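You operate a simulated robot arm through the tools that you are given. There is no shell and no other tool. Be economical: measure what you need, move in short steps, check, and stop when the job is done.

The job below is to be done with a simulated robot arm. You get a single attempt, and the scene is never put back.

## Task
Put things in order on the dining table top. At the end: the yellow biscuit pack (marked "OAT") from the dining table top stands on top of the orange drink can (marked "LEMON"); the teal succulent from the dining table top stands where the plain muffin stood; the glass jar stands where the teal succulent stood; the plain muffin stands on top of the teal coaster box; whatever was shut is shut again. Leave all else as you found it, and nothing knocked over.
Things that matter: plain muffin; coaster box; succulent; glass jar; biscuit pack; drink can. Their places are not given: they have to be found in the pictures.

Only the result counts: the job must be done as asked and must still hold three seconds after the hand-in. Knocking over, shifting, dropping, spilling or breaking anything else fails it.

## Robot
A 6-joint arm with a two-finger parallel gripper, fixed in place. Base frame: the origin is at the foot of the arm, x ahead of it, y to its left, z up; the work surface is at about z = 0. Units: mm, rad, N and s.
With the tool pointing down near the work surface it reaches from about 120 to 500 mm from the base axis. Its first joint turns from -1.257 to 1.257 rad. Payload 0.65 kg.
Tool frame: the origin (TCP) lies between the finger pads and is the grasp point; the fingertips stand 25 mm ahead of it; z points along the fingers, y is the line along which they close. The gripper opens to 76 mm. The fingers are 18 mm wide and 10 mm thick; the gripper's body (36 by 78 mm) begins 45 mm behind the TCP.
Orientation is told as [roll, pitch, yaw] about the base's x, y, z axes, in that order, counted from this pose: with the fingers straight down and closing along the base's y, the tool's x points along the base's -x, its y along +y and its z along -z.

## Interface
- The arm moves only by the tool step_arm. Its argument "rows" is a list that holds one entry, the list of rows, each a list of 7 numbers: the shift along the tool's x, y, z in cm, then the turn, a rotation vector about the tool's x, y, z in degrees, then the finger opening in cm, from 0 to 7.6. In form: [[[tx, ty, tz, wx, wy, wz, fingers], ...]]. A call has 1 to 8 rows; each row shifts and turns the commanded pose from where the row before left it, along the tool's axes as they then stand. Rows are played at 5 a second. More than 50 mm and 0.15 rad between two rows, or a gripper value outside its range, and nothing of the call is played. A pose out of reach is approached as far as the arm can. The call stops where the force on the tool passes 40 N (or 10 N more than at its start, if that is more) or the arm is blocked; 0.2 s more then pass. Each finger travels about 108 mm/s and halts on what it meets, pressing with about 28 N; the grip force reading is that of the motor and also rises with nothing between the fingers. The clock runs only during rows and for 0.2 s after the last one: add rows that do not move to give the fingers time. The reply holds the time, the measured pose of the TCP, the force on the tool along the base axes, the opening and the grip force, in the units named above and with some noise.
- Cameras (640 x 400 px; columns grow to the right, rows downward): "scene" is fixed at [78.7, 299, 409.4]; the picture's right is [-0.51, -0.86, 0.00], its down [-0.54, 0.31, -0.78] and it looks along [0.68, -0.40, -0.62] (base axes); focal length 214 px, centre (320, 200). "wrist" rides on the gripper at [58, 11, -81] in the tool frame; the picture's right is [-0.18, 0.98, 0.00], its down [-0.75, -0.14, -0.64] and it looks along [-0.63, -0.12, 0.77] (tool axes); focal length 243 px, centre (320, 200).
- get_image(camera): a new picture of that camera. No time passes.
- pixel_to_xyz(camera, pixels): there is no depth. For up to 12 entries [column, row, z] of the newest picture of that camera ("zoom" is the newest enlarged one), the place [x, y] in the base frame at which the ray of that pixel passes the height z, good to about 3 mm, but the place of the scene camera against the robot may be out by one fixed shift of up to 18 mm in any direction. No time passes.
- close_up(camera, box): a new picture of the part [left, top, right, bottom] of that camera's present view, enlarged. No time passes.
- job_done(): hands the job in; it is judged then, once.

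Keep the steps short. Do not move on a guess: measure, check each grasp and each placing, and mend mistakes. In all there are 80 turns and 46 pictures (those below and enlarged ones count). Leave the gripper open and the arm clear of the work at the hand-in unless told otherwise, and finish with a single line.

The tools are called after ">>>" as a command line: name --argument value ..., lists and objects as JSON in quotes. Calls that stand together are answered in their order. step_arm: Moves the arm, as the interface text tells. Its arguments: {"type":"object","properties":{"rows":{"type":"array"}},"required":["rows"]} The other tools are called the same way: get_image (camera) takes a picture; pixel_to_xyz (camera, pixels) gives the place at which the rays of pixels pass given heights; close_up (camera, box) takes an enlarged picture of a part of a camera's view; job_done () hands the job in.

At the start:

```text
t: 0.0
eef_pos: [271.3, -34.8, 283.8]
orientation: [0.0, 0.0, -0.001]
force: [0.2, -0.2, -0.6]
opening: 75.9
finger_force: 0.1
```

scene: 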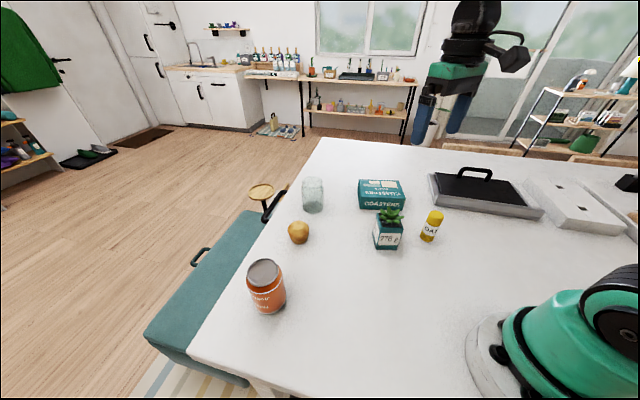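
wrist: 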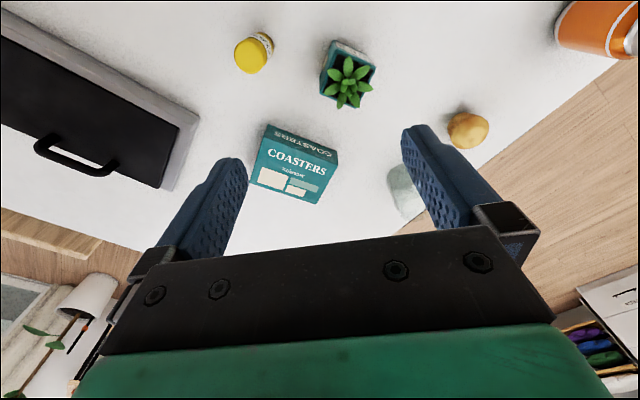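

I see the muffin (298,232), coaster box (382,194), succulent (388,228), jar (312,195), yellow pack (432,225) and can (266,286) in the scene picture. First I measure their base points in both views.

>>> pixel_to_xyz --camera "scene" --pixels '[[299, 243, 0], [382, 208, 0], [388, 249, 0], [313, 212, 0], [429, 241, 0], [270, 312, 0], [264, 270, 100], [432, 215, 50]]'

>>> pixel_to_xyz --camera "wrist" --pixels '[[468, 130, 20], [296, 165, 40], [347, 82, 60], [348, 70, 0], [405, 190, 0], [254, 55, 45], [262, 45, 0], [600, 30, 40]]'

>>> close_up --camera "scene" --box '[230, 160, 470, 320]'

>>> close_up --camera "wrist" --box '[200, 0, 640, 275]'

```text
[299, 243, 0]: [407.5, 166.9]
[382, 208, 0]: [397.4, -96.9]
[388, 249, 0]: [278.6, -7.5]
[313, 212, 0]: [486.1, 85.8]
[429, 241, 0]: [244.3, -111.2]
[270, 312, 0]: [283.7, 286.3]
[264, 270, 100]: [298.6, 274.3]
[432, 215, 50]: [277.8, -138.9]
```

```text
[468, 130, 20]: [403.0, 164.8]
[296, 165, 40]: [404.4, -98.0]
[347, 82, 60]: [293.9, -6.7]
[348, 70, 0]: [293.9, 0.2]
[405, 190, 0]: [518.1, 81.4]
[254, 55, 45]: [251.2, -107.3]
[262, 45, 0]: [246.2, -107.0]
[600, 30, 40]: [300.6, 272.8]
```

```text
2.50 times, centred on (350, 240) of scene
```

zoom: 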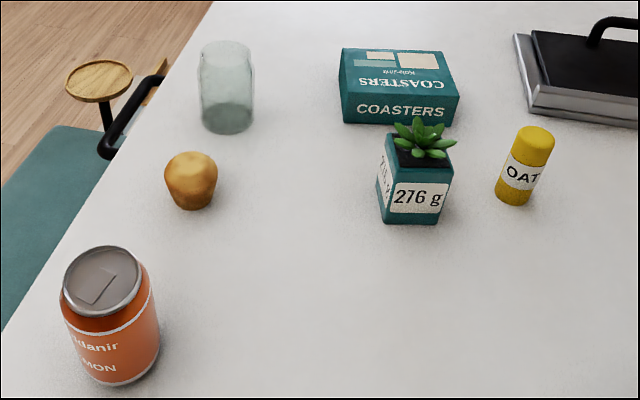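

```text
1.45 times, centred on (420, 138) of wrist
```

zoom: 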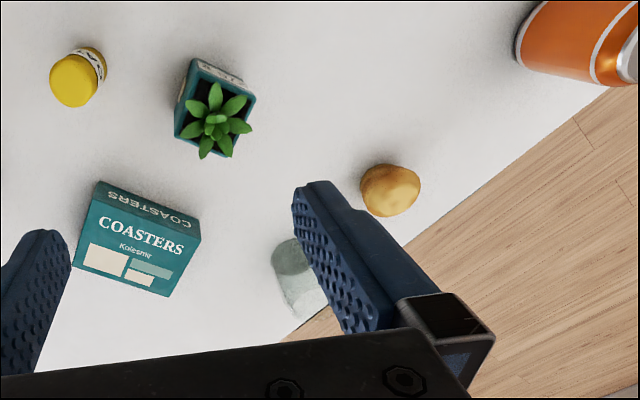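

Both cameras agree within some mm. I move to about (300,120,200) for a nearer view of muffin, jar and can.

>>> step_arm --rows '[[[-0.58, 3.1, 1.68, 0, 0, 0, 7.6], [-0.58, 3.1, 1.68, 0, 0, 0, 7.6], [-0.58, 3.1, 1.68, 0, 0, 0, 7.6], [-0.58, 3.1, 1.68, 0, 0, 0, 7.6], [-0.58, 3.1, 1.68, 0, 0, 0, 7.6], [0, 0, 0, 0, 0, 0, 7.6]]]'

>>> get_image --camera "wrist"

```text
t: 1.4
eef_pos: [298.0, 119.9, 200.2]
orientation: [-0.001, -0.001, 0.001]
force: [0.7, -0.3, -0.4]
opening: 75.7
finger_force: 0.1
```

```text
41 pictures are left
```

wrist: 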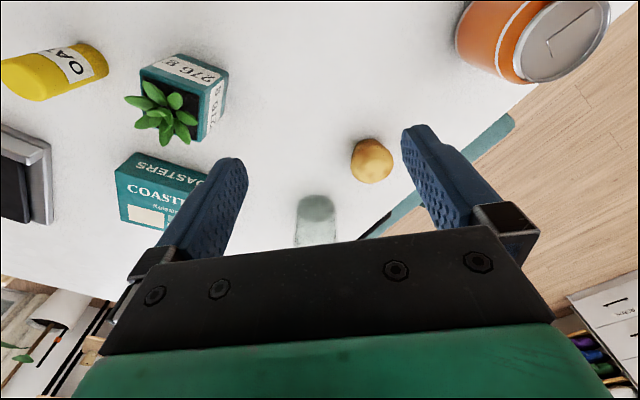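

Muffin at (372,160), jar foot ring near (318,208), can lid centre (560,42), foot edge left (460,35). I measure them.

>>> pixel_to_xyz --camera "wrist" --pixels '[[372, 161, 20], [352, 161, 20], [392, 161, 20], [372, 139, 0], [318, 208, 5], [300, 208, 5], [337, 208, 5], [318, 196, 0], [563, 42, 110], [520, 42, 110], [606, 42, 110], [563, 80, 110]]'

>>> close_up --camera "wrist" --box '[260, 100, 420, 260]'

```text
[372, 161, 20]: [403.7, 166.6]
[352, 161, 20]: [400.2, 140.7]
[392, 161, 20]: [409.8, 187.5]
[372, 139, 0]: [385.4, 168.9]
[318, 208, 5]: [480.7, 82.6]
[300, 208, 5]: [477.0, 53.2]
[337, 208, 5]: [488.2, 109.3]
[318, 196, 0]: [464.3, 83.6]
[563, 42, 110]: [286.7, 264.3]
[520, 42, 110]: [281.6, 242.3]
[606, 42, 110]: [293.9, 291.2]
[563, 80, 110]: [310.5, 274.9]
```

```text
2.50 times, centred on (340, 180) of wrist
```

zoom: 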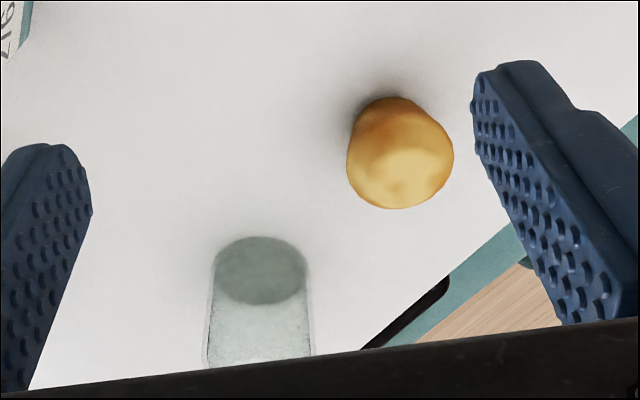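

Muffin is at about (405,166), jar foot at about (481,81). I descend to (403,166,100) above the muffin and look again.

>>> step_arm --rows '[[[-2.62, 1.15, 2.5, 0, 0, 0, 7.6], [-2.62, 1.15, 2.5, 0, 0, 0, 7.6], [-2.62, 1.15, 2.5, 0, 0, 0, 7.6], [-2.62, 1.15, 2.5, 0, 0, 0, 7.6], [0, 0, 0, 0, 0, 0, 7.6]]]'

>>> get_image --camera "wrist"

>>> get_image --camera "scene"

```text
t: 2.6
eef_pos: [402.9, 167.3, 99.6]
orientation: [0.001, 0.001, 0.001]
force: [0.1, -0.1, 0.5]
opening: 75.8
finger_force: 0.0
```

```text
39 pictures are left
```

wrist: 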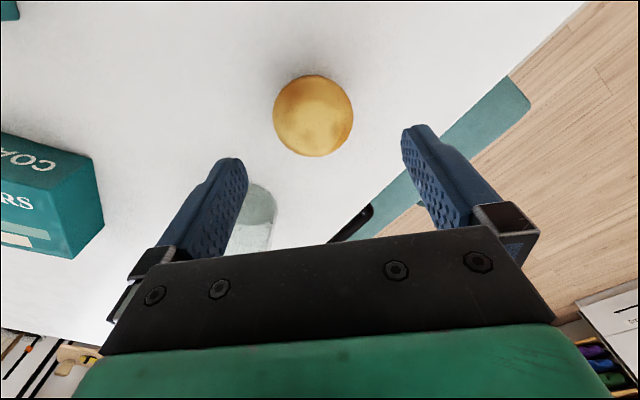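

```text
38 pictures are left
```

scene: 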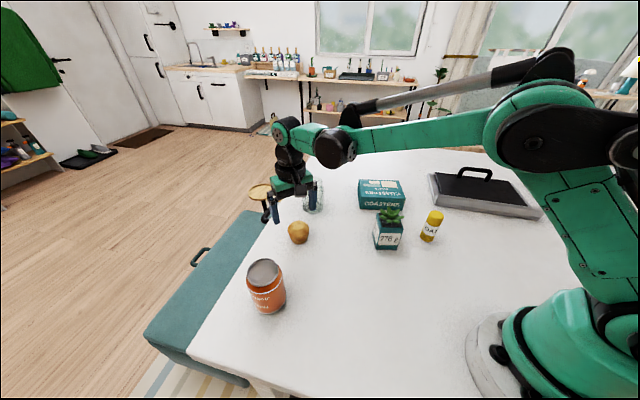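

>>> pixel_to_xyz --camera "wrist" --pixels '[[313, 116, 28], [273, 116, 28], [353, 116, 28], [313, 75, 5], [313, 157, 28], [313, 116, 20]]'

>>> pixel_to_xyz --camera "scene" --pixels '[[299, 232, 20], [299, 244, 0], [299, 221, 40]]'

```text
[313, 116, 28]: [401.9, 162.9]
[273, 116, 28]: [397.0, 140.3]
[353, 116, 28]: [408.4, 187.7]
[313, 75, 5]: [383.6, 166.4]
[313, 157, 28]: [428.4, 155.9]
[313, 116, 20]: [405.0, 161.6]
```

```text
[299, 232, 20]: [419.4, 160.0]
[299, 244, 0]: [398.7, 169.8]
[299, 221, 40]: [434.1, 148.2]
```

Muffin centre is about (404,163), width about 47 mm. I descend to z ≈ 30 and close.

>>> step_arm --rows '[[[-0.1, -0.4, 2.5, 0, 0, 0, 7.6], [0, 0, 2.5, 0, 0, 0, 7.6], [0, 0, 1.9, 0, 0, 0, 7.6], [0, 0, 0, 0, 0, 0, 7.6], [0, 0, 0, 0, 0, 0, 3.5], [0, 0, 0, 0, 0, 0, 3.5]]]'

>>> get_image --camera "wrist"

```text
t: 4.0
eef_pos: [404.3, 164.0, 32.5]
orientation: [-0.001, 0.0, 0.0]
force: [0.1, -0.1, -0.3]
opening: 49.5
finger_force: 28.1
```

```text
37 pictures are left
```

wrist: 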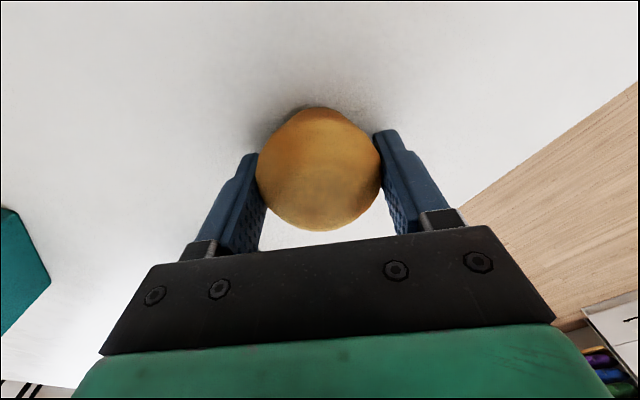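

Held at 49.5 mm with the muffin centred. I lift straight up and shift back toward (330,40,180) to view the box beside the held muffin.

>>> step_arm --rows '[[[0, 0, -3, 0, 0, 0, 3.5], [0, 0, -4, 0, 0, 0, 3.5], [0, 0, -4, 0, 0, 0, 3.5], [0, 0, -4, 0, 0, 0, 3.5], [2.5, -4, 0, 0, 0, 0, 3.5], [2.5, -4, 0, 0, 0, 0, 3.5], [2.5, -4, 0, 0, 0, 0, 3.5], [0, 0, 0, 0, 0, 0, 3.5]]]'

>>> get_image --camera "wrist"

```text
t: 5.8
eef_pos: [330.5, 42.2, 182.1]
orientation: [-0.001, -0.001, 0.001]
force: [-1.1, -0.2, -0.6]
opening: 49.4
finger_force: 27.9
```

```text
36 pictures are left
```

wrist: 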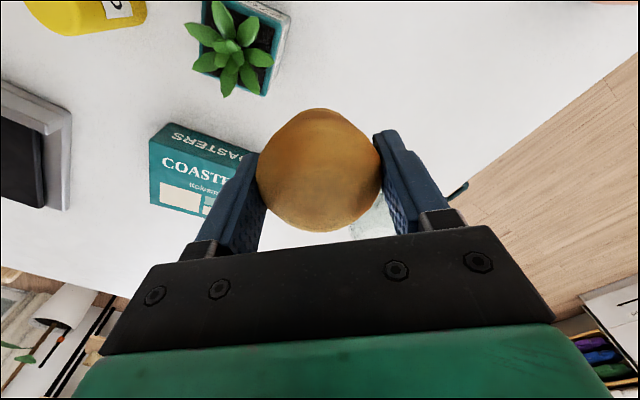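

The finger hides the box's right corner; I shift 60 mm to +y to see it whole.

>>> step_arm --rows '[[[0.5, 3, 0, 0, 0, 0, 3.5], [0.5, 3, 0, 0, 0, 0, 3.5], [0, 0, 0, 0, 0, 0, 3.5]]]'

>>> close_up --camera "wrist" --box '[0, 0, 320, 240]'

>>> close_up --camera "scene" --box '[340, 160, 460, 260]'

```text
t: 6.6
eef_pos: [322.2, 103.2, 181.9]
orientation: [0.001, 0.0, 0.001]
force: [-0.8, 0.0, 0.0]
opening: 49.5
finger_force: 27.8
```

```text
1.67 times, centred on (160, 120) of wrist
```

zoom: 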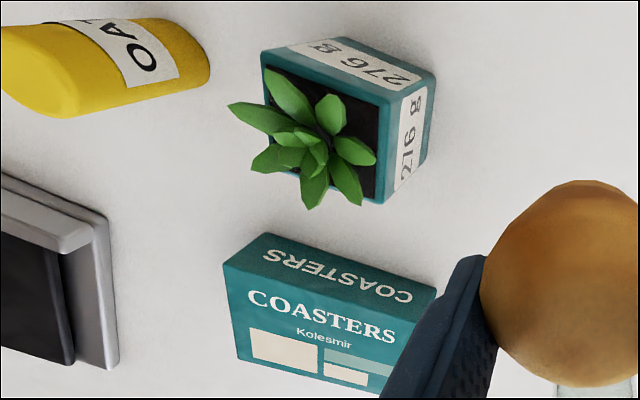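

```text
4.00 times, centred on (400, 210) of scene
```

zoom: 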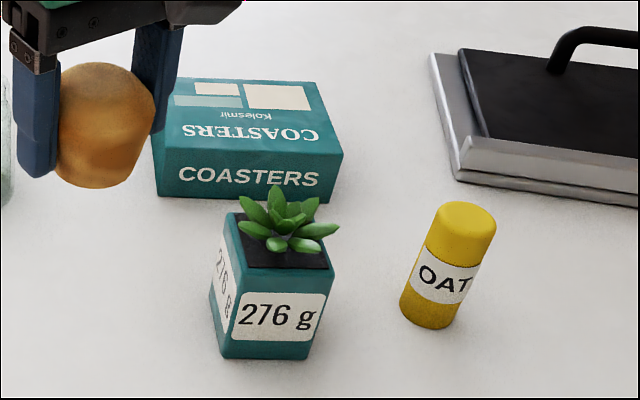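

I measure the box corners in the scene close-up at z = 0 and candidate top heights.

>>> pixel_to_xyz --camera "zoom" --pixels '[[158, 195, 0], [330, 202, 0], [155, 145, 30], [343, 155, 30], [155, 145, 35], [343, 155, 35], [175, 78, 35], [312, 82, 35], [175, 78, 30], [312, 82, 30], [155, 145, 40], [343, 155, 40]]'

>>> pixel_to_xyz --camera "wrist" --pixels '[[128.2, 139.2, 0], [230, 172.8, 0], [101.8, 157.8, 30], [112, 216, 30], [101.8, 157.8, 40]]'

```text
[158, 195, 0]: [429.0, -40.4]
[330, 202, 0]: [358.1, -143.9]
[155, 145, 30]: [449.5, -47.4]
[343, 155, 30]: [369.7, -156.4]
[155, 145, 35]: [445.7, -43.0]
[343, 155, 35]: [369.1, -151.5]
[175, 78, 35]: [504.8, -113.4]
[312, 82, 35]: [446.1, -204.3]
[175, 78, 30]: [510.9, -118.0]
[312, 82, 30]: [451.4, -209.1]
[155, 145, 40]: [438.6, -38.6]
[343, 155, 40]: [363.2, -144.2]
```

```text
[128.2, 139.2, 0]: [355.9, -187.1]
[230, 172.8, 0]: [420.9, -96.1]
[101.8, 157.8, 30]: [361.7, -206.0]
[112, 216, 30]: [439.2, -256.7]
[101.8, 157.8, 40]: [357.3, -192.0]
```

The box is about 115×89×43 mm with its top centre near (414,-104). I carry the muffin over it at z ≈ 150 and check.

>>> step_arm --rows '[[[-1.53, -3.45, 0, 0, 0, 0, 3.5], [-1.53, -3.45, 0, 0, 0, 0, 3.5], [-1.53, -3.45, 0, 0, 0, 0, 3.5], [-1.53, -3.45, 0, 0, 0, 0, 3.5], [-1.53, -3.45, 1.6, 0, 0, 0, 3.5], [-1.53, -3.45, 1.6, 0, 0, 0, 3.5], [0, 0, 0, 0, 0, 0, 3.5]]]'

>>> get_image --camera "wrist"

>>> close_up --camera "scene" --box '[320, 120, 480, 260]'

```text
t: 8.2
eef_pos: [413.5, -104.5, 150.2]
orientation: [-0.001, 0.0, 0.0]
force: [0.4, -1.2, -0.7]
opening: 49.0
finger_force: 28.3
```

```text
33 pictures are left
```

wrist: 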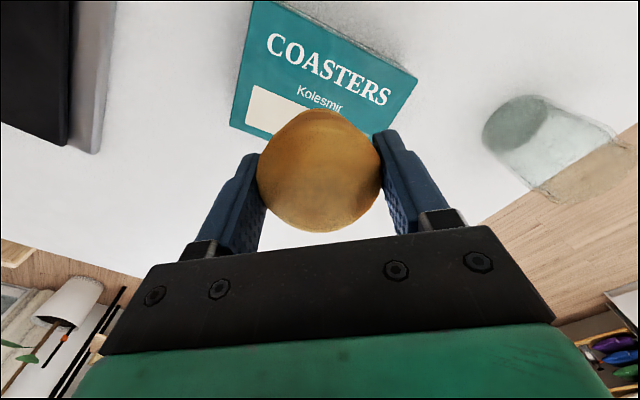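

```text
2.86 times, centred on (400, 190) of scene
```

zoom: 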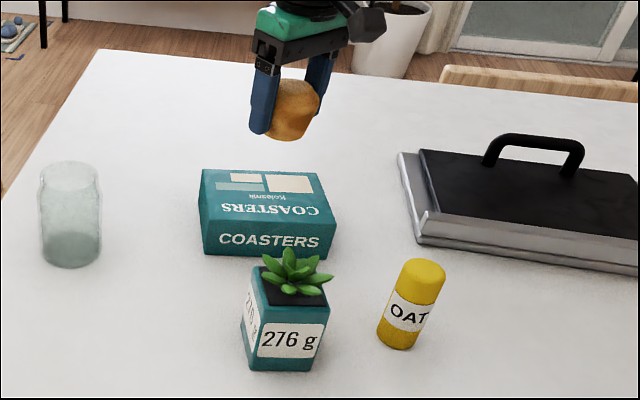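

>>> pixel_to_xyz --camera "wrist" --pixels '[[252, 2, 43], [417, 77, 43], [230, 127, 43], [252, 2, 35], [417, 77, 35], [230, 127, 35], [520, 118, 3], [483, 130, 3], [550, 115, 3], [530, 97, 3]]'

```text
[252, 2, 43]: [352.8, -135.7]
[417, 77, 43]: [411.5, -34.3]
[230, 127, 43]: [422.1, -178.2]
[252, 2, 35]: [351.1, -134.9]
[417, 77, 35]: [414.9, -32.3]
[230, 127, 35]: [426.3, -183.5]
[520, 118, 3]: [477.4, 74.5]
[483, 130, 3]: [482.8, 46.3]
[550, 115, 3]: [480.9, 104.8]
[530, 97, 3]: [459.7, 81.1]
```

Box centre is (417,-106). I lower there to z ≈ 80, then feel with small steps.

>>> step_arm --rows '[[[-0.3, -0.2, 2.5, 0, 0, 0, 3.5], [0, 0, 2.5, 0, 0, 0, 3.5], [0, 0, 1.7, 0, 0, 0, 3.5], [0, 0, 0.2, 0, 0, 0, 3.5], [0, 0, 0, 0, 0, 0, 3.5]]]'

>>> close_up --camera "scene" --box '[330, 140, 430, 220]'

```text
t: 9.4
eef_pos: [414.3, -104.1, 80.2]
orientation: [0.0, -0.002, 0.001]
force: [0.4, -0.8, -0.8]
opening: 49.4
finger_force: 27.7
```

```text
5.00 times, centred on (380, 180) of scene
```

zoom: 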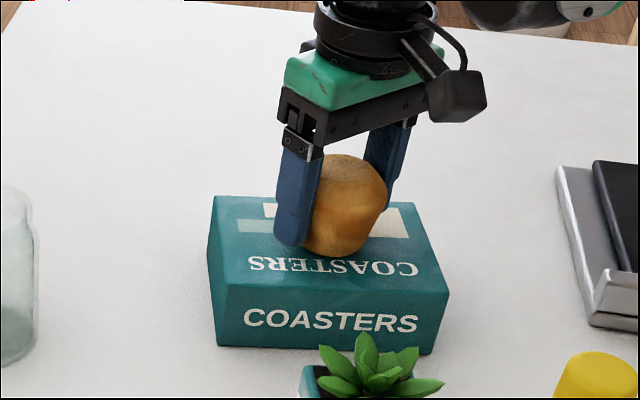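

Nearly down. I feel for contact in 1.5 mm steps.

>>> step_arm --rows '[[[0, 0, 0.15, 0, 0, 0, 3.5], [0, 0, 0.15, 0, 0, 0, 3.5], [0, 0, 0, 0, 0, 0, 3.5]]]'

```text
t: 10.2
eef_pos: [415.5, -106.4, 75.9]
orientation: [0.0, -0.001, 0.001]
force: [0.4, -0.4, -0.3]
opening: 49.6
finger_force: 27.8
```

>>> step_arm --rows '[[[0, 0, 0.15, 0, 0, 0, 3.5], [0, 0, 0, 0, 0, 0, 3.5]]]'

```text
t: 10.8
eef_pos: [415.4, -105.7, 76.8]
orientation: [-0.001, -0.002, 0.0]
force: [-1.1, 0.2, 27.9]
opening: 49.6
finger_force: 27.9
```

Contact (28 N). I ease up 1.3 mm, open, wait, and lift away.

>>> step_arm --rows '[[[0, 0, -0.13, 0, 0, 0, 3.5], [0, 0, 0, 0, 0, 0, 5.5], [0, 0, 0, 0, 0, 0, 7.6], [0, 0, 0, 0, 0, 0, 7.6], [0, 0, -3, 0, 0, 0, 7.6], [0, 0, -4, 0, 0, 0, 7.6], [0, 0, -4, 0, 0, 0, 7.6]]]'

>>> get_image --camera "wrist"

>>> close_up --camera "scene" --box '[330, 140, 490, 260]'

```text
t: 12.4
eef_pos: [415.4, -105.6, 189.3]
orientation: [0.0, 0.002, 0.0]
force: [-1.0, -0.6, 0.4]
opening: 76.1
finger_force: 0.0
```

```text
30 pictures are left
```

wrist: 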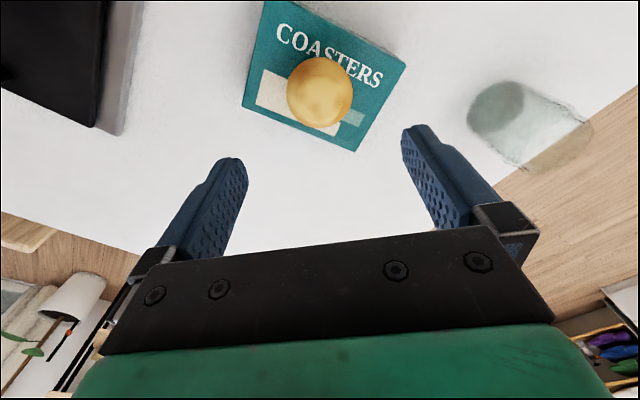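

```text
3.33 times, centred on (410, 200) of scene
```

zoom: 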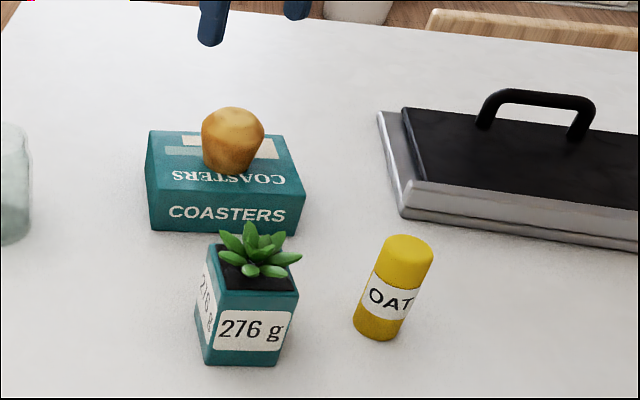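

The muffin stands in the middle of the box top. Next I go back to (235,-8,190) to view the succulent and biscuit pack.

>>> step_arm --rows '[[[3.6, 1.95, -0.1, 0, 0, 0, 7.6], [3.6, 1.95, 0, 0, 0, 0, 7.6], [3.6, 1.95, 0, 0, 0, 0, 7.6], [3.6, 1.95, 0, 0, 0, 0, 7.6], [3.6, 1.95, 0, 0, 0, 0, 7.6], [0, 0, 0, 0, 0, 0, 7.6]]]'

>>> close_up --camera "wrist" --box '[160, 0, 480, 200]'

```text
t: 13.8
eef_pos: [236.2, -8.2, 190.1]
orientation: [0.0, -0.001, -0.002]
force: [0.3, 0.3, -0.7]
opening: 76.1
finger_force: 0.0
```

```text
2.00 times, centred on (320, 100) of wrist
```

zoom: 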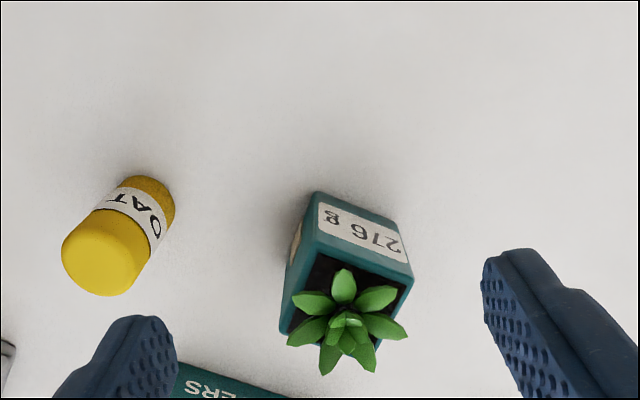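

>>> pixel_to_xyz --camera "zoom" --pixels '[[314, 192, 0], [400, 224, 0], [314, 246, 50], [411, 278, 50], [281, 330, 50], [314, 246, 60], [411, 278, 60], [281, 330, 60], [150, 177, 0], [103, 265, 50], [103, 265, 60], [173, 190, 0]]'

>>> close_up --camera "scene" --box '[360, 190, 460, 260]'

```text
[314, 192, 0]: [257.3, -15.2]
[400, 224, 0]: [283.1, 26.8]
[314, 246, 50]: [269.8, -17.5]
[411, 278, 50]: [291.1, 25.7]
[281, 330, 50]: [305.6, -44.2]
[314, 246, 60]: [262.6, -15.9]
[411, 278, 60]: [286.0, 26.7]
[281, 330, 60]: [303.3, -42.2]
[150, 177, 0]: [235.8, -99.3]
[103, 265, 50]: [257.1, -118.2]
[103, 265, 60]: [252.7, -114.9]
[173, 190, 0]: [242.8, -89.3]
```

```text
5.71 times, centred on (410, 225) of scene
```

zoom: 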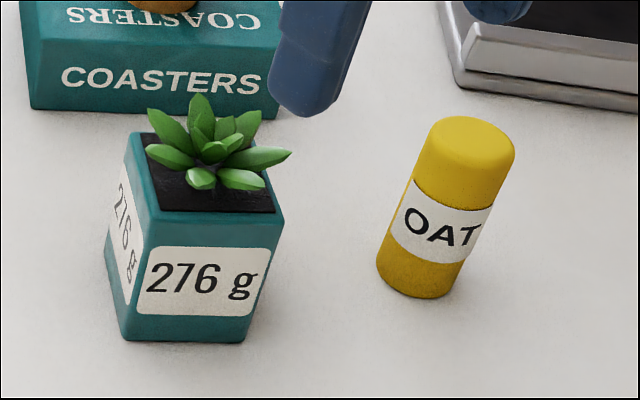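

The pot is about 49 mm square, 60 mm high, turned -30°, centre about (293,-7). I move above it, turn the tool +30° about its z (base yaw -30°), and look.

>>> step_arm --rows '[[[-2.85, 0.05, 2, 0, 0, 0, 7.6], [-2.85, 0, 2, 0, 0, 0, 7.6], [0, 0, 0, 0, 0, 7.6, 7.6], [0, 0, 0, 0, 0, 7.6, 7.6], [0, 0, 0, 0, 0, 7.6, 7.6], [0, 0, 0, 0, 0, 7.6, 7.6], [0, 0, 0, 0, 0, 0, 7.6]]]'

>>> get_image --camera "wrist"

```text
t: 15.4
eef_pos: [292.6, -9.3, 147.0]
orientation: [-0.001, 0.001, -0.533]
force: [0.3, 0.3, -0.8]
opening: 76.1
finger_force: 0.1
```

```text
26 pictures are left
```

wrist: 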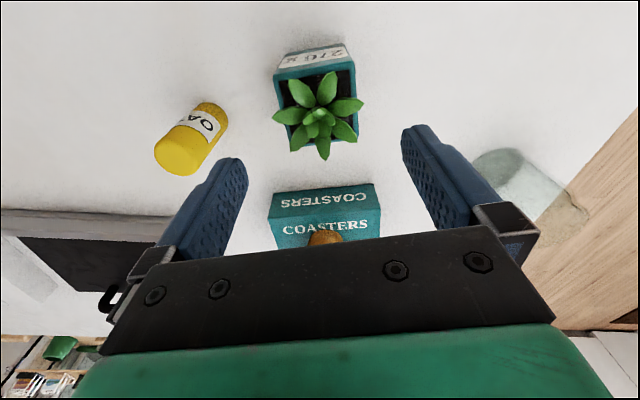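

>>> pixel_to_xyz --camera "wrist" --pixels '[[275, 78, 60], [353, 61, 60], [357, 132, 60], [289, 139, 60], [283, 58, 0], [343, 43, 0], [318, 118, 75], [362, 103, 70], [274, 112, 70]]'

>>> close_up --camera "wrist" --box '[240, 20, 400, 180]'

```text
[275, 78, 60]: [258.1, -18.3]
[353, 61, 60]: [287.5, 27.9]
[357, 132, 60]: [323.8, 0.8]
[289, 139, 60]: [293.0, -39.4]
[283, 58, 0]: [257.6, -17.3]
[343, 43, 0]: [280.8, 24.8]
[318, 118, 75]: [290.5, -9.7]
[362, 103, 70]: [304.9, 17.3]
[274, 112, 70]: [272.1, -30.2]
```

```text
2.50 times, centred on (320, 100) of wrist
```

zoom: 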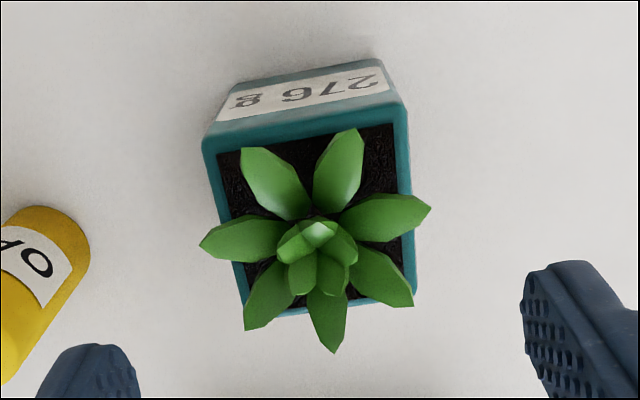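

Aligned. I descend with a 2 mm correction to z ≈ 46 and close gently on the pot.

>>> step_arm --rows '[[[0.2, 0.1, 3, 0, 0, 0, 7.6], [0, 0, 3, 0, 0, 0, 7.6], [0, 0, 2.5, 0, 0, 0, 7.6], [0, 0, 1.5, 0, 0, 0, 7.6], [0, 0, 0, 0, 0, 0, 7.6], [0, 0, 0, 0, 0, 0, 4.2], [0, 0, 0, 0, 0, 0, 4.2], [0, 0, 0, 0, 0, 0, 4.2]]]'

>>> get_image --camera "wrist"

```text
t: 17.2
eef_pos: [290.9, -6.0, 46.9]
orientation: [-0.002, -0.001, -0.531]
force: [-0.3, 0.5, -0.4]
opening: 49.9
finger_force: 28.1
```

```text
24 pictures are left
```

wrist: 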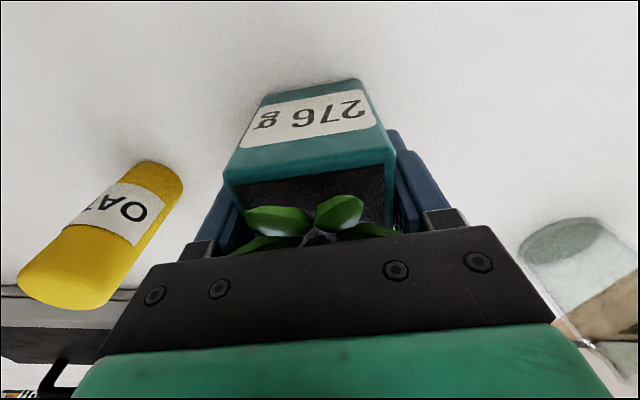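

Held at 49.9 mm. I measure the pot's foot edge to know its offset from the TCP, and lift straight up.

>>> pixel_to_xyz --camera "wrist" --pixels '[[263, 93, 0], [357, 80, 0], [224, 176, 60], [397, 154, 60]]'

>>> step_arm --rows '[[[0, 0, -2, 0, 0, 0, 4.2], [0, 0, -4, 0, 0, 0, 4.2], [0, 0, -4, 0, 0, 0, 4.2], [0, 0, -4, 0, 0, 0, 4.2], [0, 0, 0, 0, 0, 0, 4.2]]]'

```text
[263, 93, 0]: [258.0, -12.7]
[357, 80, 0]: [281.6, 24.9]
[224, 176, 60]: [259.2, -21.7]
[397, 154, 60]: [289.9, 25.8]
```

```text
t: 18.4
eef_pos: [292.7, -7.3, 188.8]
orientation: [0.0, 0.0, -0.53]
force: [-0.2, 0.6, -2.7]
opening: 49.7
finger_force: 28.3
```

The pot is centred on the TCP. I carry it to (404,164) and down to about z ≈ 95.

>>> step_arm --rows '[[[-0.19, 4.08, 0, 0, 0, 0, 4.2], [-0.19, 4.08, 0, 0, 0, 0, 4.2], [-0.19, 4.08, 0.5, 0, 0, 0, 4.2], [-0.19, 4.08, 1, 0, 0, 0, 4.2], [-0.19, 4.08, 1.5, 0, 0, 0, 4.2], [0, 0, 3, 0, 0, 0, 4.2], [0, 0, 3, 0, 0, 0, 4.2], [0, 0, 0, 0, 0, 0, 4.2]]]'

>>> close_up --camera "scene" --box '[230, 140, 400, 320]'

```text
t: 20.2
eef_pos: [403.2, 164.8, 97.6]
orientation: [0.0, -0.001, -0.53]
force: [0.1, 0.5, -3.2]
opening: 49.9
finger_force: 28.0
```

```text
2.22 times, centred on (315, 230) of scene
```

zoom: 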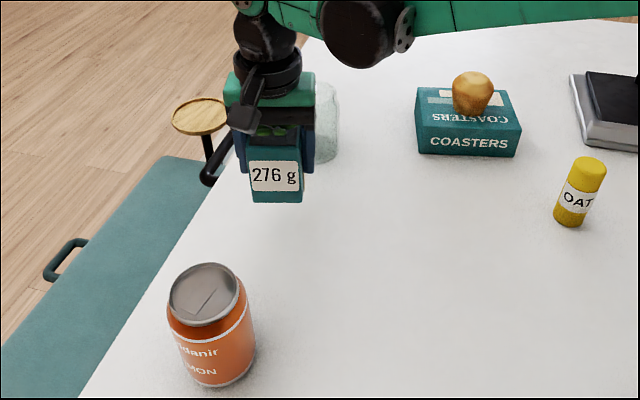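

Clear of everything. I lower to just above z ≈ 48 (grasp height 47).

>>> step_arm --rows '[[[0, 0, 2.5, 0, 0, 0, 4.2], [0, 0, 2, 0, 0, 0, 4.2], [0, 0, 0.35, 0, 0, 0, 4.2], [0, 0, 0.15, 0, 0, 0, 4.2], [0, 0, 0, 0, 0, 0, 4.2]]]'

```text
t: 21.4
eef_pos: [403.3, 165.2, 47.2]
orientation: [-0.002, 0.002, -0.53]
force: [-0.4, -0.2, -2.1]
opening: 49.7
finger_force: 28.1
```

>>> step_arm --rows '[[[0, 0, 0.1, 0, 0, 0, 4.2], [0, 0, 0, 0, 0, 0, 4.2]]]'

```text
t: 22.0
eef_pos: [402.9, 164.4, 46.6]
orientation: [-0.001, 0.0, -0.53]
force: [-5.8, 2.3, 13.6]
opening: 50.3
finger_force: 28.2
```

Contact on the table. I open, wait, and lift straight up.

>>> step_arm --rows '[[[0, 0, -0.05, 0, 0, 0, 4.2], [0, 0, 0, 0, 0, 0, 6], [0, 0, 0, 0, 0, 0, 7.6], [0, 0, 0, 0, 0, 0, 7.6], [0, 0, -3, 0, 0, 0, 7.6], [0, 0, -4, 0, 0, 0, 7.6], [0, 0, -4, 0, 0, 0, 7.6], [0, 0, -2, 0, 0, 0, 7.6]]]'

>>> get_image --camera "wrist"

```text
t: 23.8
eef_pos: [402.3, 165.2, 177.8]
orientation: [0.0, -0.001, -0.531]
force: [-0.1, -0.2, -0.2]
opening: 76.0
finger_force: 0.1
```

```text
22 pictures are left
```

wrist: 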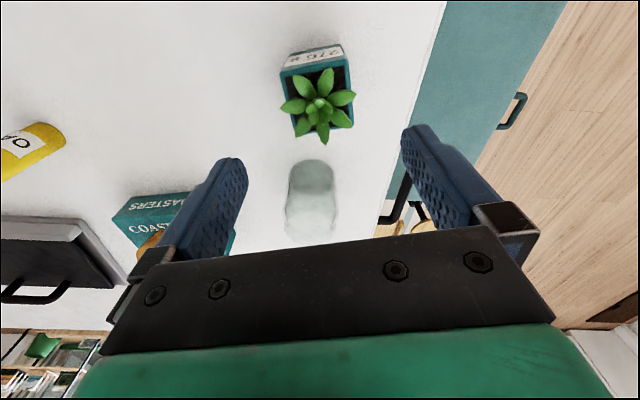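

Succulent stands well at its new place. Now I measure the jar: foot ellipse here near (312,175), and the height through the scene view.

>>> close_up --camera "wrist" --box '[260, 140, 360, 260]'

>>> close_up --camera "scene" --box '[280, 160, 360, 230]'

```text
3.33 times, centred on (310, 200) of wrist
```

zoom: 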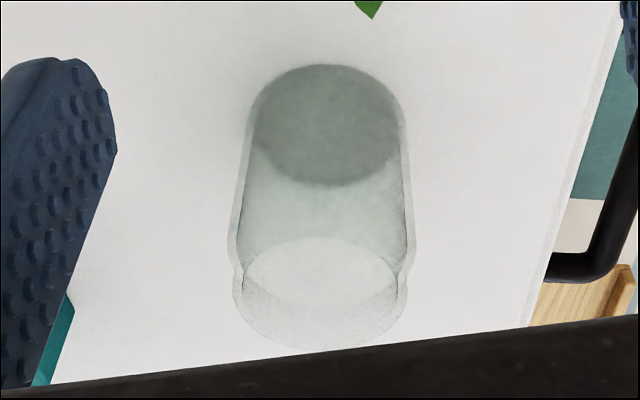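

```text
5.71 times, centred on (320, 195) of scene
```

zoom: 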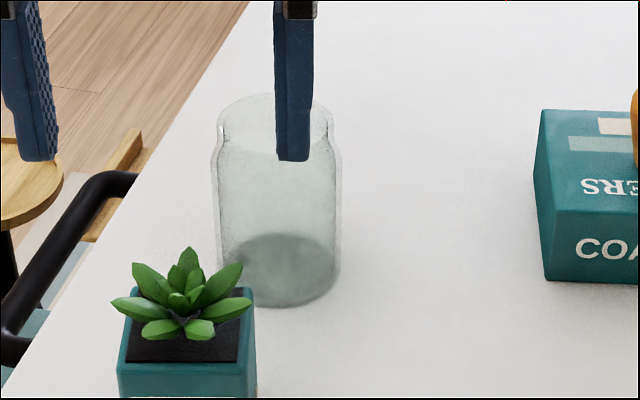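

>>> pixel_to_xyz --camera "wrist" --pixels '[[312.4, 177.5, 3], [289.6, 177.5, 3], [334.6, 177.5, 3], [312.4, 159, 0], [310.6, 228, 70], [310.6, 228, 80], [310.6, 228, 90]]'

>>> pixel_to_xyz --camera "zoom" --pixels '[[278, 270, 3], [215, 265, 3], [340, 265, 3], [276, 123, 70], [276, 123, 80], [276, 123, 90], [276, 123, 100]]'

```text
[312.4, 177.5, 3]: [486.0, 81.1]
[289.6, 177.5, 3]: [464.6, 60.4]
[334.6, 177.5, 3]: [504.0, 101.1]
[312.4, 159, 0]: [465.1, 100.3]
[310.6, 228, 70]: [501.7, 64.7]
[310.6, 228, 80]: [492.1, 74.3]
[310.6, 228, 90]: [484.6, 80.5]
```

```text
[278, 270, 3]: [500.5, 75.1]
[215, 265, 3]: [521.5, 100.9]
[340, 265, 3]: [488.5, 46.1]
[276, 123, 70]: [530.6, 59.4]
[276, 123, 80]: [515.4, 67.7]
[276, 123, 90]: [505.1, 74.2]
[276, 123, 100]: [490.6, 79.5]
```

Jar: foot centre about (483,81), about 60 mm wide, 90 mm high. I turn the tool back to yaw 0 and go above it at z ≈ 140.

>>> step_arm --rows '[[[0, 0, 0, 0, 0, -7.6, 7.6], [0, 0, 0, 0, 0, -7.6, 7.6], [0, 0, 0, 0, 0, -7.6, 7.6], [0, 0, 0, 0, 0, -7.6, 7.6], [-2.67, -2.8, 0.5, 0, 0, 0, 7.6], [-2.67, -2.8, 1.2, 0, 0, 0, 7.6], [-2.67, -2.8, 2.0, 0, 0, 0, 7.6], [0, 0, 0, 0, 0, 0, 7.6]]]'

>>> get_image --camera "wrist"

>>> close_up --camera "scene" --box '[250, 130, 370, 260]'

```text
t: 25.6
eef_pos: [480.2, 79.8, 138.0]
orientation: [0.0, -0.001, 0.001]
force: [-0.4, -0.3, 0.3]
opening: 75.7
finger_force: 0.0
```

```text
19 pictures are left
```

wrist: 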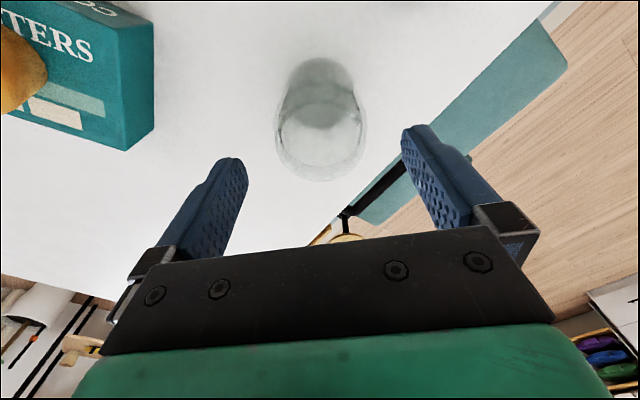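

```text
3.08 times, centred on (310, 195) of scene
```

zoom: 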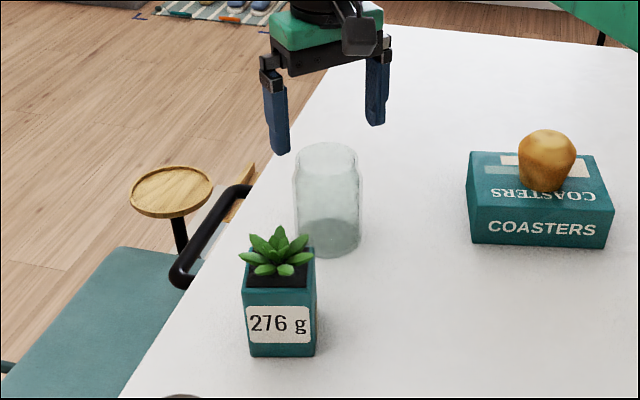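

>>> pixel_to_xyz --camera "wrist" --pixels '[[318, 93, 3], [285, 93, 3], [353, 93, 3], [275, 135, 85], [367, 135, 85], [321, 137, 85], [321, 182, 88]]'

>>> close_up --camera "wrist" --box '[240, 40, 400, 200]'

```text
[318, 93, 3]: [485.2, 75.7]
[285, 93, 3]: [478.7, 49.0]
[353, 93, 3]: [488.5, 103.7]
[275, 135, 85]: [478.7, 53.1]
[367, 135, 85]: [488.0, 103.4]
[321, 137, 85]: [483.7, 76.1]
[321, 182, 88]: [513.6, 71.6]
```

```text
2.50 times, centred on (320, 120) of wrist
```

zoom: 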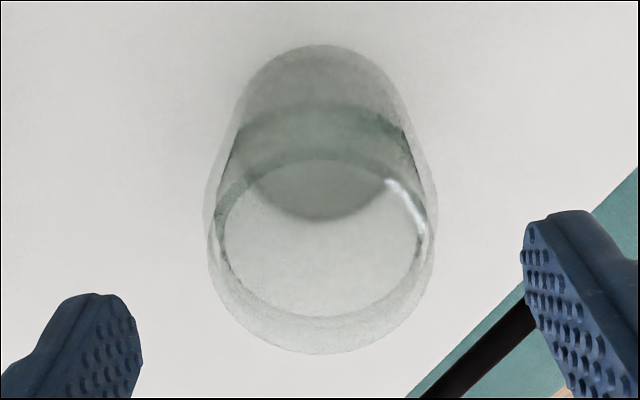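

Jar centre about (484,77.5), width about 56 mm. I correct and descend to z ≈ 62 with open fingers.

>>> step_arm --rows '[[[-0.4, -0.2, 1, 0, 0, 0, 7.6], [0, 0, 1.5, 0, 0, 0, 7.6], [0, 0, 1.5, 0, 0, 0, 7.6], [0, 0, 1.5, 0, 0, 0, 7.6], [0, 0, 1.5, 0, 0, 0, 7.6], [0, 0, 0.6, 0, 0, 0, 7.6], [0, 0, 0, 0, 0, 0, 7.6]]]'

>>> get_image --camera "wrist"

```text
t: 27.2
eef_pos: [481.3, 77.1, 62.3]
orientation: [0.0, 0.0, 0.001]
force: [-0.3, 0.2, 1.0]
opening: 76.3
finger_force: 0.1
out of reach, approached as far as the arm can: row 1
```

```text
16 pictures are left
```

wrist: 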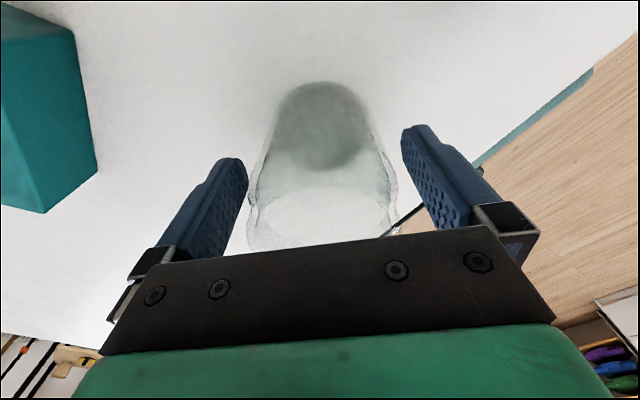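

The jar is between the fingers. I check the foot centre once and close.

>>> pixel_to_xyz --camera "wrist" --pixels '[[322, 127, 3], [274, 130, 3], [371, 125, 3], [322, 82, 0], [322, 170, 3]]'

>>> step_arm --rows '[[[0, 0, 0, 0, 0, 0, 6.4], [0, 0, 0, 0, 0, 0, 4.8], [0, 0, 0, 0, 0, 0, 4.8], [0, 0, 0, 0, 0, 0, 4.8]]]'

```text
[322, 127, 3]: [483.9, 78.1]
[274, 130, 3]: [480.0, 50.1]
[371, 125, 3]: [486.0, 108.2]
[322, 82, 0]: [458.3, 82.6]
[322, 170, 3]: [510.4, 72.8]
```

```text
t: 28.2
eef_pos: [481.2, 77.7, 62.8]
orientation: [-0.002, 0.0, 0.002]
force: [0.4, 0.0, 0.1]
opening: 60.4
finger_force: 28.3
```

Held at 60.4 mm, offset about +2.5 mm in x. I lift and retreat toward the succulent's old place.

>>> step_arm --rows '[[[0, 0, -2, 0, 0, 0, 4.8], [0, 0, -3, 0, 0, 0, 4.8], [2, -0.5, -2.5, 0, 0, 0, 4.8], [3.5, -1.5, -1, 0, 0, 0, 4.8], [3.5, -1.6, 0, 0, 0, 0, 4.8], [3.5, -1.6, 0, 0, 0, 0, 4.8], [3.5, -1.6, 0, 0, 0, 0, 4.8], [0, 0, 0, 0, 0, 0, 4.8]]]'

>>> get_image --camera "scene"

```text
t: 30.0
eef_pos: [322.9, 8.1, 146.2]
orientation: [0.001, -0.001, -0.001]
force: [0.5, 0.5, -1.9]
opening: 59.6
finger_force: 28.0
```

```text
15 pictures are left
```

scene: 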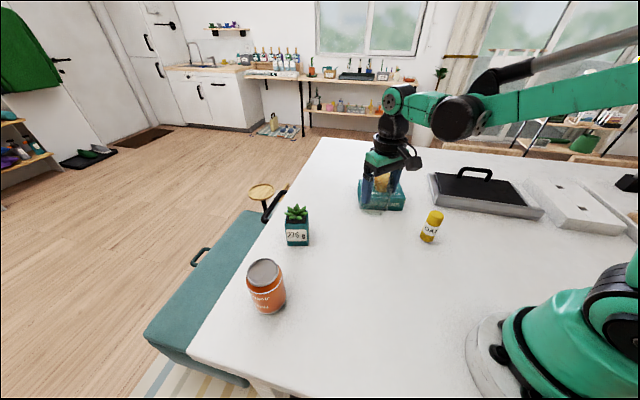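

Jar held; I go to (288.5,-6.5) and down to z ≈ 66.

>>> step_arm --rows '[[[3.44, -1.46, 0, 0, 0, 0, 4.8], [0, 0, 3, 0, 0, 0, 4.8], [0, 0, 3, 0, 0, 0, 4.8], [0, 0, 1.9, 0, 0, 0, 4.8], [0, 0, 0, 0, 0, 0, 4.8]]]'

```text
t: 31.2
eef_pos: [285.6, -5.4, 69.4]
orientation: [-0.001, -0.002, 0.001]
force: [0.0, 0.8, -2.2]
opening: 60.2
finger_force: 28.1
```

>>> step_arm --rows '[[[-0.2, 0, 0.3, 0, 0, 0, 4.8], [0, 0, 0.2, 0, 0, 0, 4.8], [0, 0, 0, 0, 0, 0, 4.8]]]'

```text
t: 32.0
eef_pos: [287.6, -5.0, 62.9]
orientation: [0.0, 0.001, 0.0]
force: [-0.3, -0.1, -2.1]
opening: 59.8
finger_force: 27.5
```

>>> step_arm --rows '[[[0, 0, 0.1, 0, 0, 0, 4.8], [0, 0, 0, 0, 0, 0, 4.8]]]'

```text
t: 32.6
eef_pos: [287.8, -6.4, 63.0]
orientation: [0.001, 0.0, 0.001]
force: [0.9, 0.3, -2.2]
opening: 60.1
finger_force: 28.3
```

>>> step_arm --rows '[[[0, 0, 0.1, 0, 0, 0, 4.8], [0, 0, 0, 0, 0, 0, 4.8]]]'

```text
t: 33.2
eef_pos: [288.5, -5.2, 63.4]
orientation: [0.001, 0.0, 0.0]
force: [-3.6, -2.9, 18.7]
opening: 59.8
finger_force: 27.9
```

Contact. I open, wait, and lift straight up.

>>> step_arm --rows '[[[0, 0, -0.07, 0, 0, 0, 4.8], [0, 0, 0, 0, 0, 0, 6.6], [0, 0, 0, 0, 0, 0, 7.6], [0, 0, 0, 0, 0, 0, 7.6], [0, 0, -2, 0, 0, 0, 7.6], [0, 0, -3, 0, 0, 0, 7.6], [0, 0, -4, 0, 0, 0, 7.6], [0, 0, -3, 0, 0, 0, 7.6]]]'

>>> get_image --camera "wrist"

```text
t: 35.0
eef_pos: [286.8, -5.5, 183.1]
orientation: [0.0, 0.001, 0.0]
force: [0.5, -0.4, 0.2]
opening: 76.0
finger_force: 0.1
```

```text
14 pictures are left
```

wrist: 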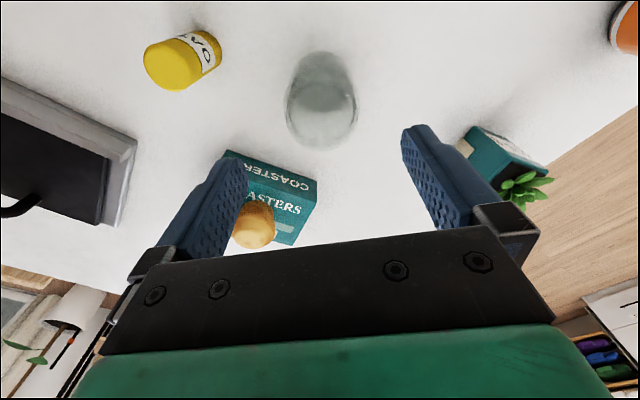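

Jar stands upright. Next I go over the biscuit pack near (247,-106), z ≈ 150.

>>> step_arm --rows '[[[1.33, -3.33, 0, 0, 0, 0, 7.6], [1.33, -3.33, 1, 0, 0, 0, 7.6], [1.33, -3.33, 2, 0, 0, 0, 7.6], [0, 0, 0, 0, 0, 0, 7.6]]]'

>>> close_up --camera "wrist" --box '[220, 20, 420, 180]'

```text
t: 36.0
eef_pos: [248.6, -105.0, 150.6]
orientation: [0.001, 0.0, 0.0]
force: [-0.6, 1.4, 0.3]
opening: 76.1
finger_force: 0.1
```

```text
2.50 times, centred on (320, 100) of wrist
```

zoom: 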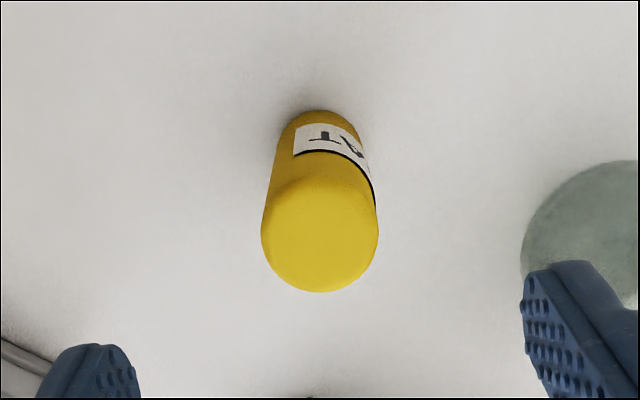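

>>> pixel_to_xyz --camera "zoom" --pixels '[[320, 233, 60], [320, 233, 70], [261, 238, 65], [379, 228, 65], [320, 292, 65], [320, 110, 0], [278, 130, 3], [360, 130, 3], [320, 175, 65], [320, 292, 60]]'

```text
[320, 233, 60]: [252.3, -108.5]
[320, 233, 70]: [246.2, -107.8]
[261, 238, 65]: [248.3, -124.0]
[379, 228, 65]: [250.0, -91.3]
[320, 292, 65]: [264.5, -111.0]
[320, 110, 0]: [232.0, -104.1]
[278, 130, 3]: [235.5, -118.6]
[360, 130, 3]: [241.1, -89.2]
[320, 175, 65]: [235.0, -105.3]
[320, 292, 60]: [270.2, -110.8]
```

Pack centre (248.5,-107.5), 32 mm wide, about 65 mm high. I check the tray edge's place before descending.

>>> pixel_to_xyz --camera "zoom" --pixels '[[48, 360, 25], [2, 336, 25], [48, 360, 0]]'

>>> step_arm --rows '[[[0, -0.2, 2, 0, 0, 0, 5.6], [0, 0, 2, 0, 0, 0, 5.6], [0, 0, 0, 0, 0, 0, 5.6]]]'

>>> get_image --camera "wrist"

```text
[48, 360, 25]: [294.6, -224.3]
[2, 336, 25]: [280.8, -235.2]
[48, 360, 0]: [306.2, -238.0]
```

```text
t: 36.8
eef_pos: [247.1, -106.5, 111.7]
orientation: [0.001, -0.001, 0.0]
force: [0.0, 0.6, -0.4]
opening: 55.8
finger_force: 0.0
```

```text
12 pictures are left
```

wrist: 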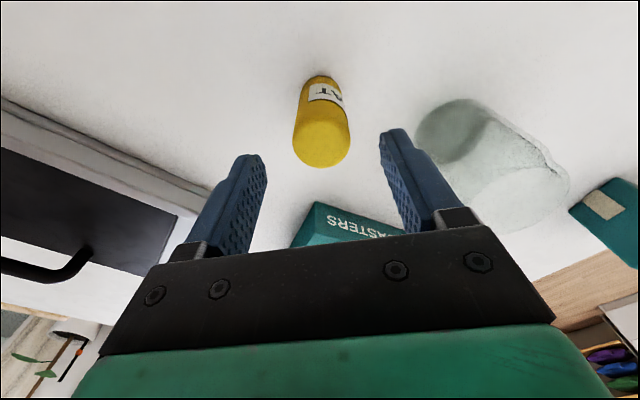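

Tray is far (y ≈ -230). Pack centred between the fingers; I descend to z ≈ 45 and close.

>>> step_arm --rows '[[[-0.1, -0.1, 2.5, 0, 0, 0, 5.6], [0, 0, 2.5, 0, 0, 0, 5.6], [0, 0, 1.6, 0, 0, 0, 5.6], [0, 0, 0, 0, 0, 0, 5.6], [0, 0, 0, 0, 0, 0, 2.2], [0, 0, 0, 0, 0, 0, 2.2], [0, 0, 0, 0, 0, 0, 2.2]]]'

>>> get_image --camera "wrist"

```text
t: 38.4
eef_pos: [249.3, -108.0, 47.3]
orientation: [-0.002, 0.0, -0.001]
force: [-0.8, -0.3, 0.2]
opening: 30.0
finger_force: 28.0
```

```text
11 pictures are left
```

wrist: 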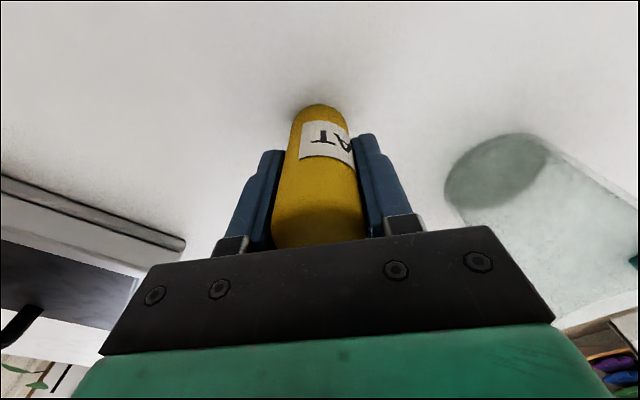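

Held at 30 mm. I check the pack's offset, lift to z ≈ 200 and travel to about (265,130) to view the can.

>>> pixel_to_xyz --camera "wrist" --pixels '[[320, 103, 0], [293, 118, 3], [350, 118, 3]]'

>>> step_arm --rows '[[[0, 0, -3, 0, 0, 0, 2.2], [0, 0, -4, 0, 0, 0, 2.2], [0, 0, -4.5, 0, 0, 0, 2.2], [0, 0, -4.5, 0, 0, 0, 2.2], [-0.3, 4.7, 0, 0, 0, 0, 2.2], [-0.3, 4.7, 0, 0, 0, 0, 2.2], [-0.3, 4.7, 0, 0, 0, 0, 2.2], [-0.3, 4.7, 0, 0, 0, 0, 2.2]]]'

>>> step_arm --rows '[[[-0.3, 4.5, 0, 0, 0, 0, 2.2], [0, 0, 0, 0, 0, 0, 2.2]]]'

>>> get_image --camera "wrist"

```text
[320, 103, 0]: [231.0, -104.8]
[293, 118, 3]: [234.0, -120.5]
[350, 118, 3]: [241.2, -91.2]
```

```text
t: 40.2
eef_pos: [265.4, 81.2, 205.6]
orientation: [0.0, 0.0, 0.0]
force: [-0.4, -0.2, -0.9]
opening: 30.3
finger_force: 28.0
```

```text
t: 40.8
eef_pos: [264.3, 124.9, 204.7]
orientation: [0.0, 0.0, 0.0]
force: [-0.3, -0.1, -0.5]
opening: 30.0
finger_force: 28.3
```

```text
10 pictures are left
```

wrist: 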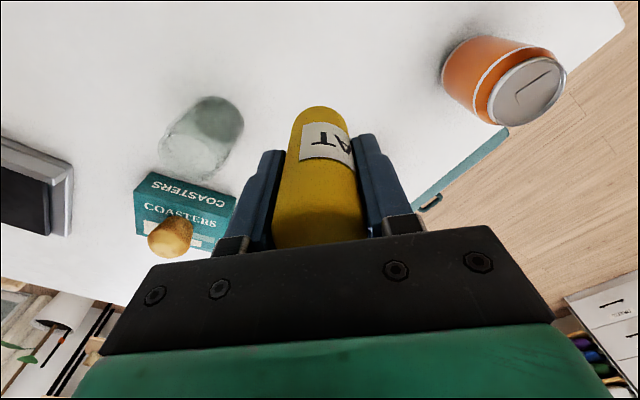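

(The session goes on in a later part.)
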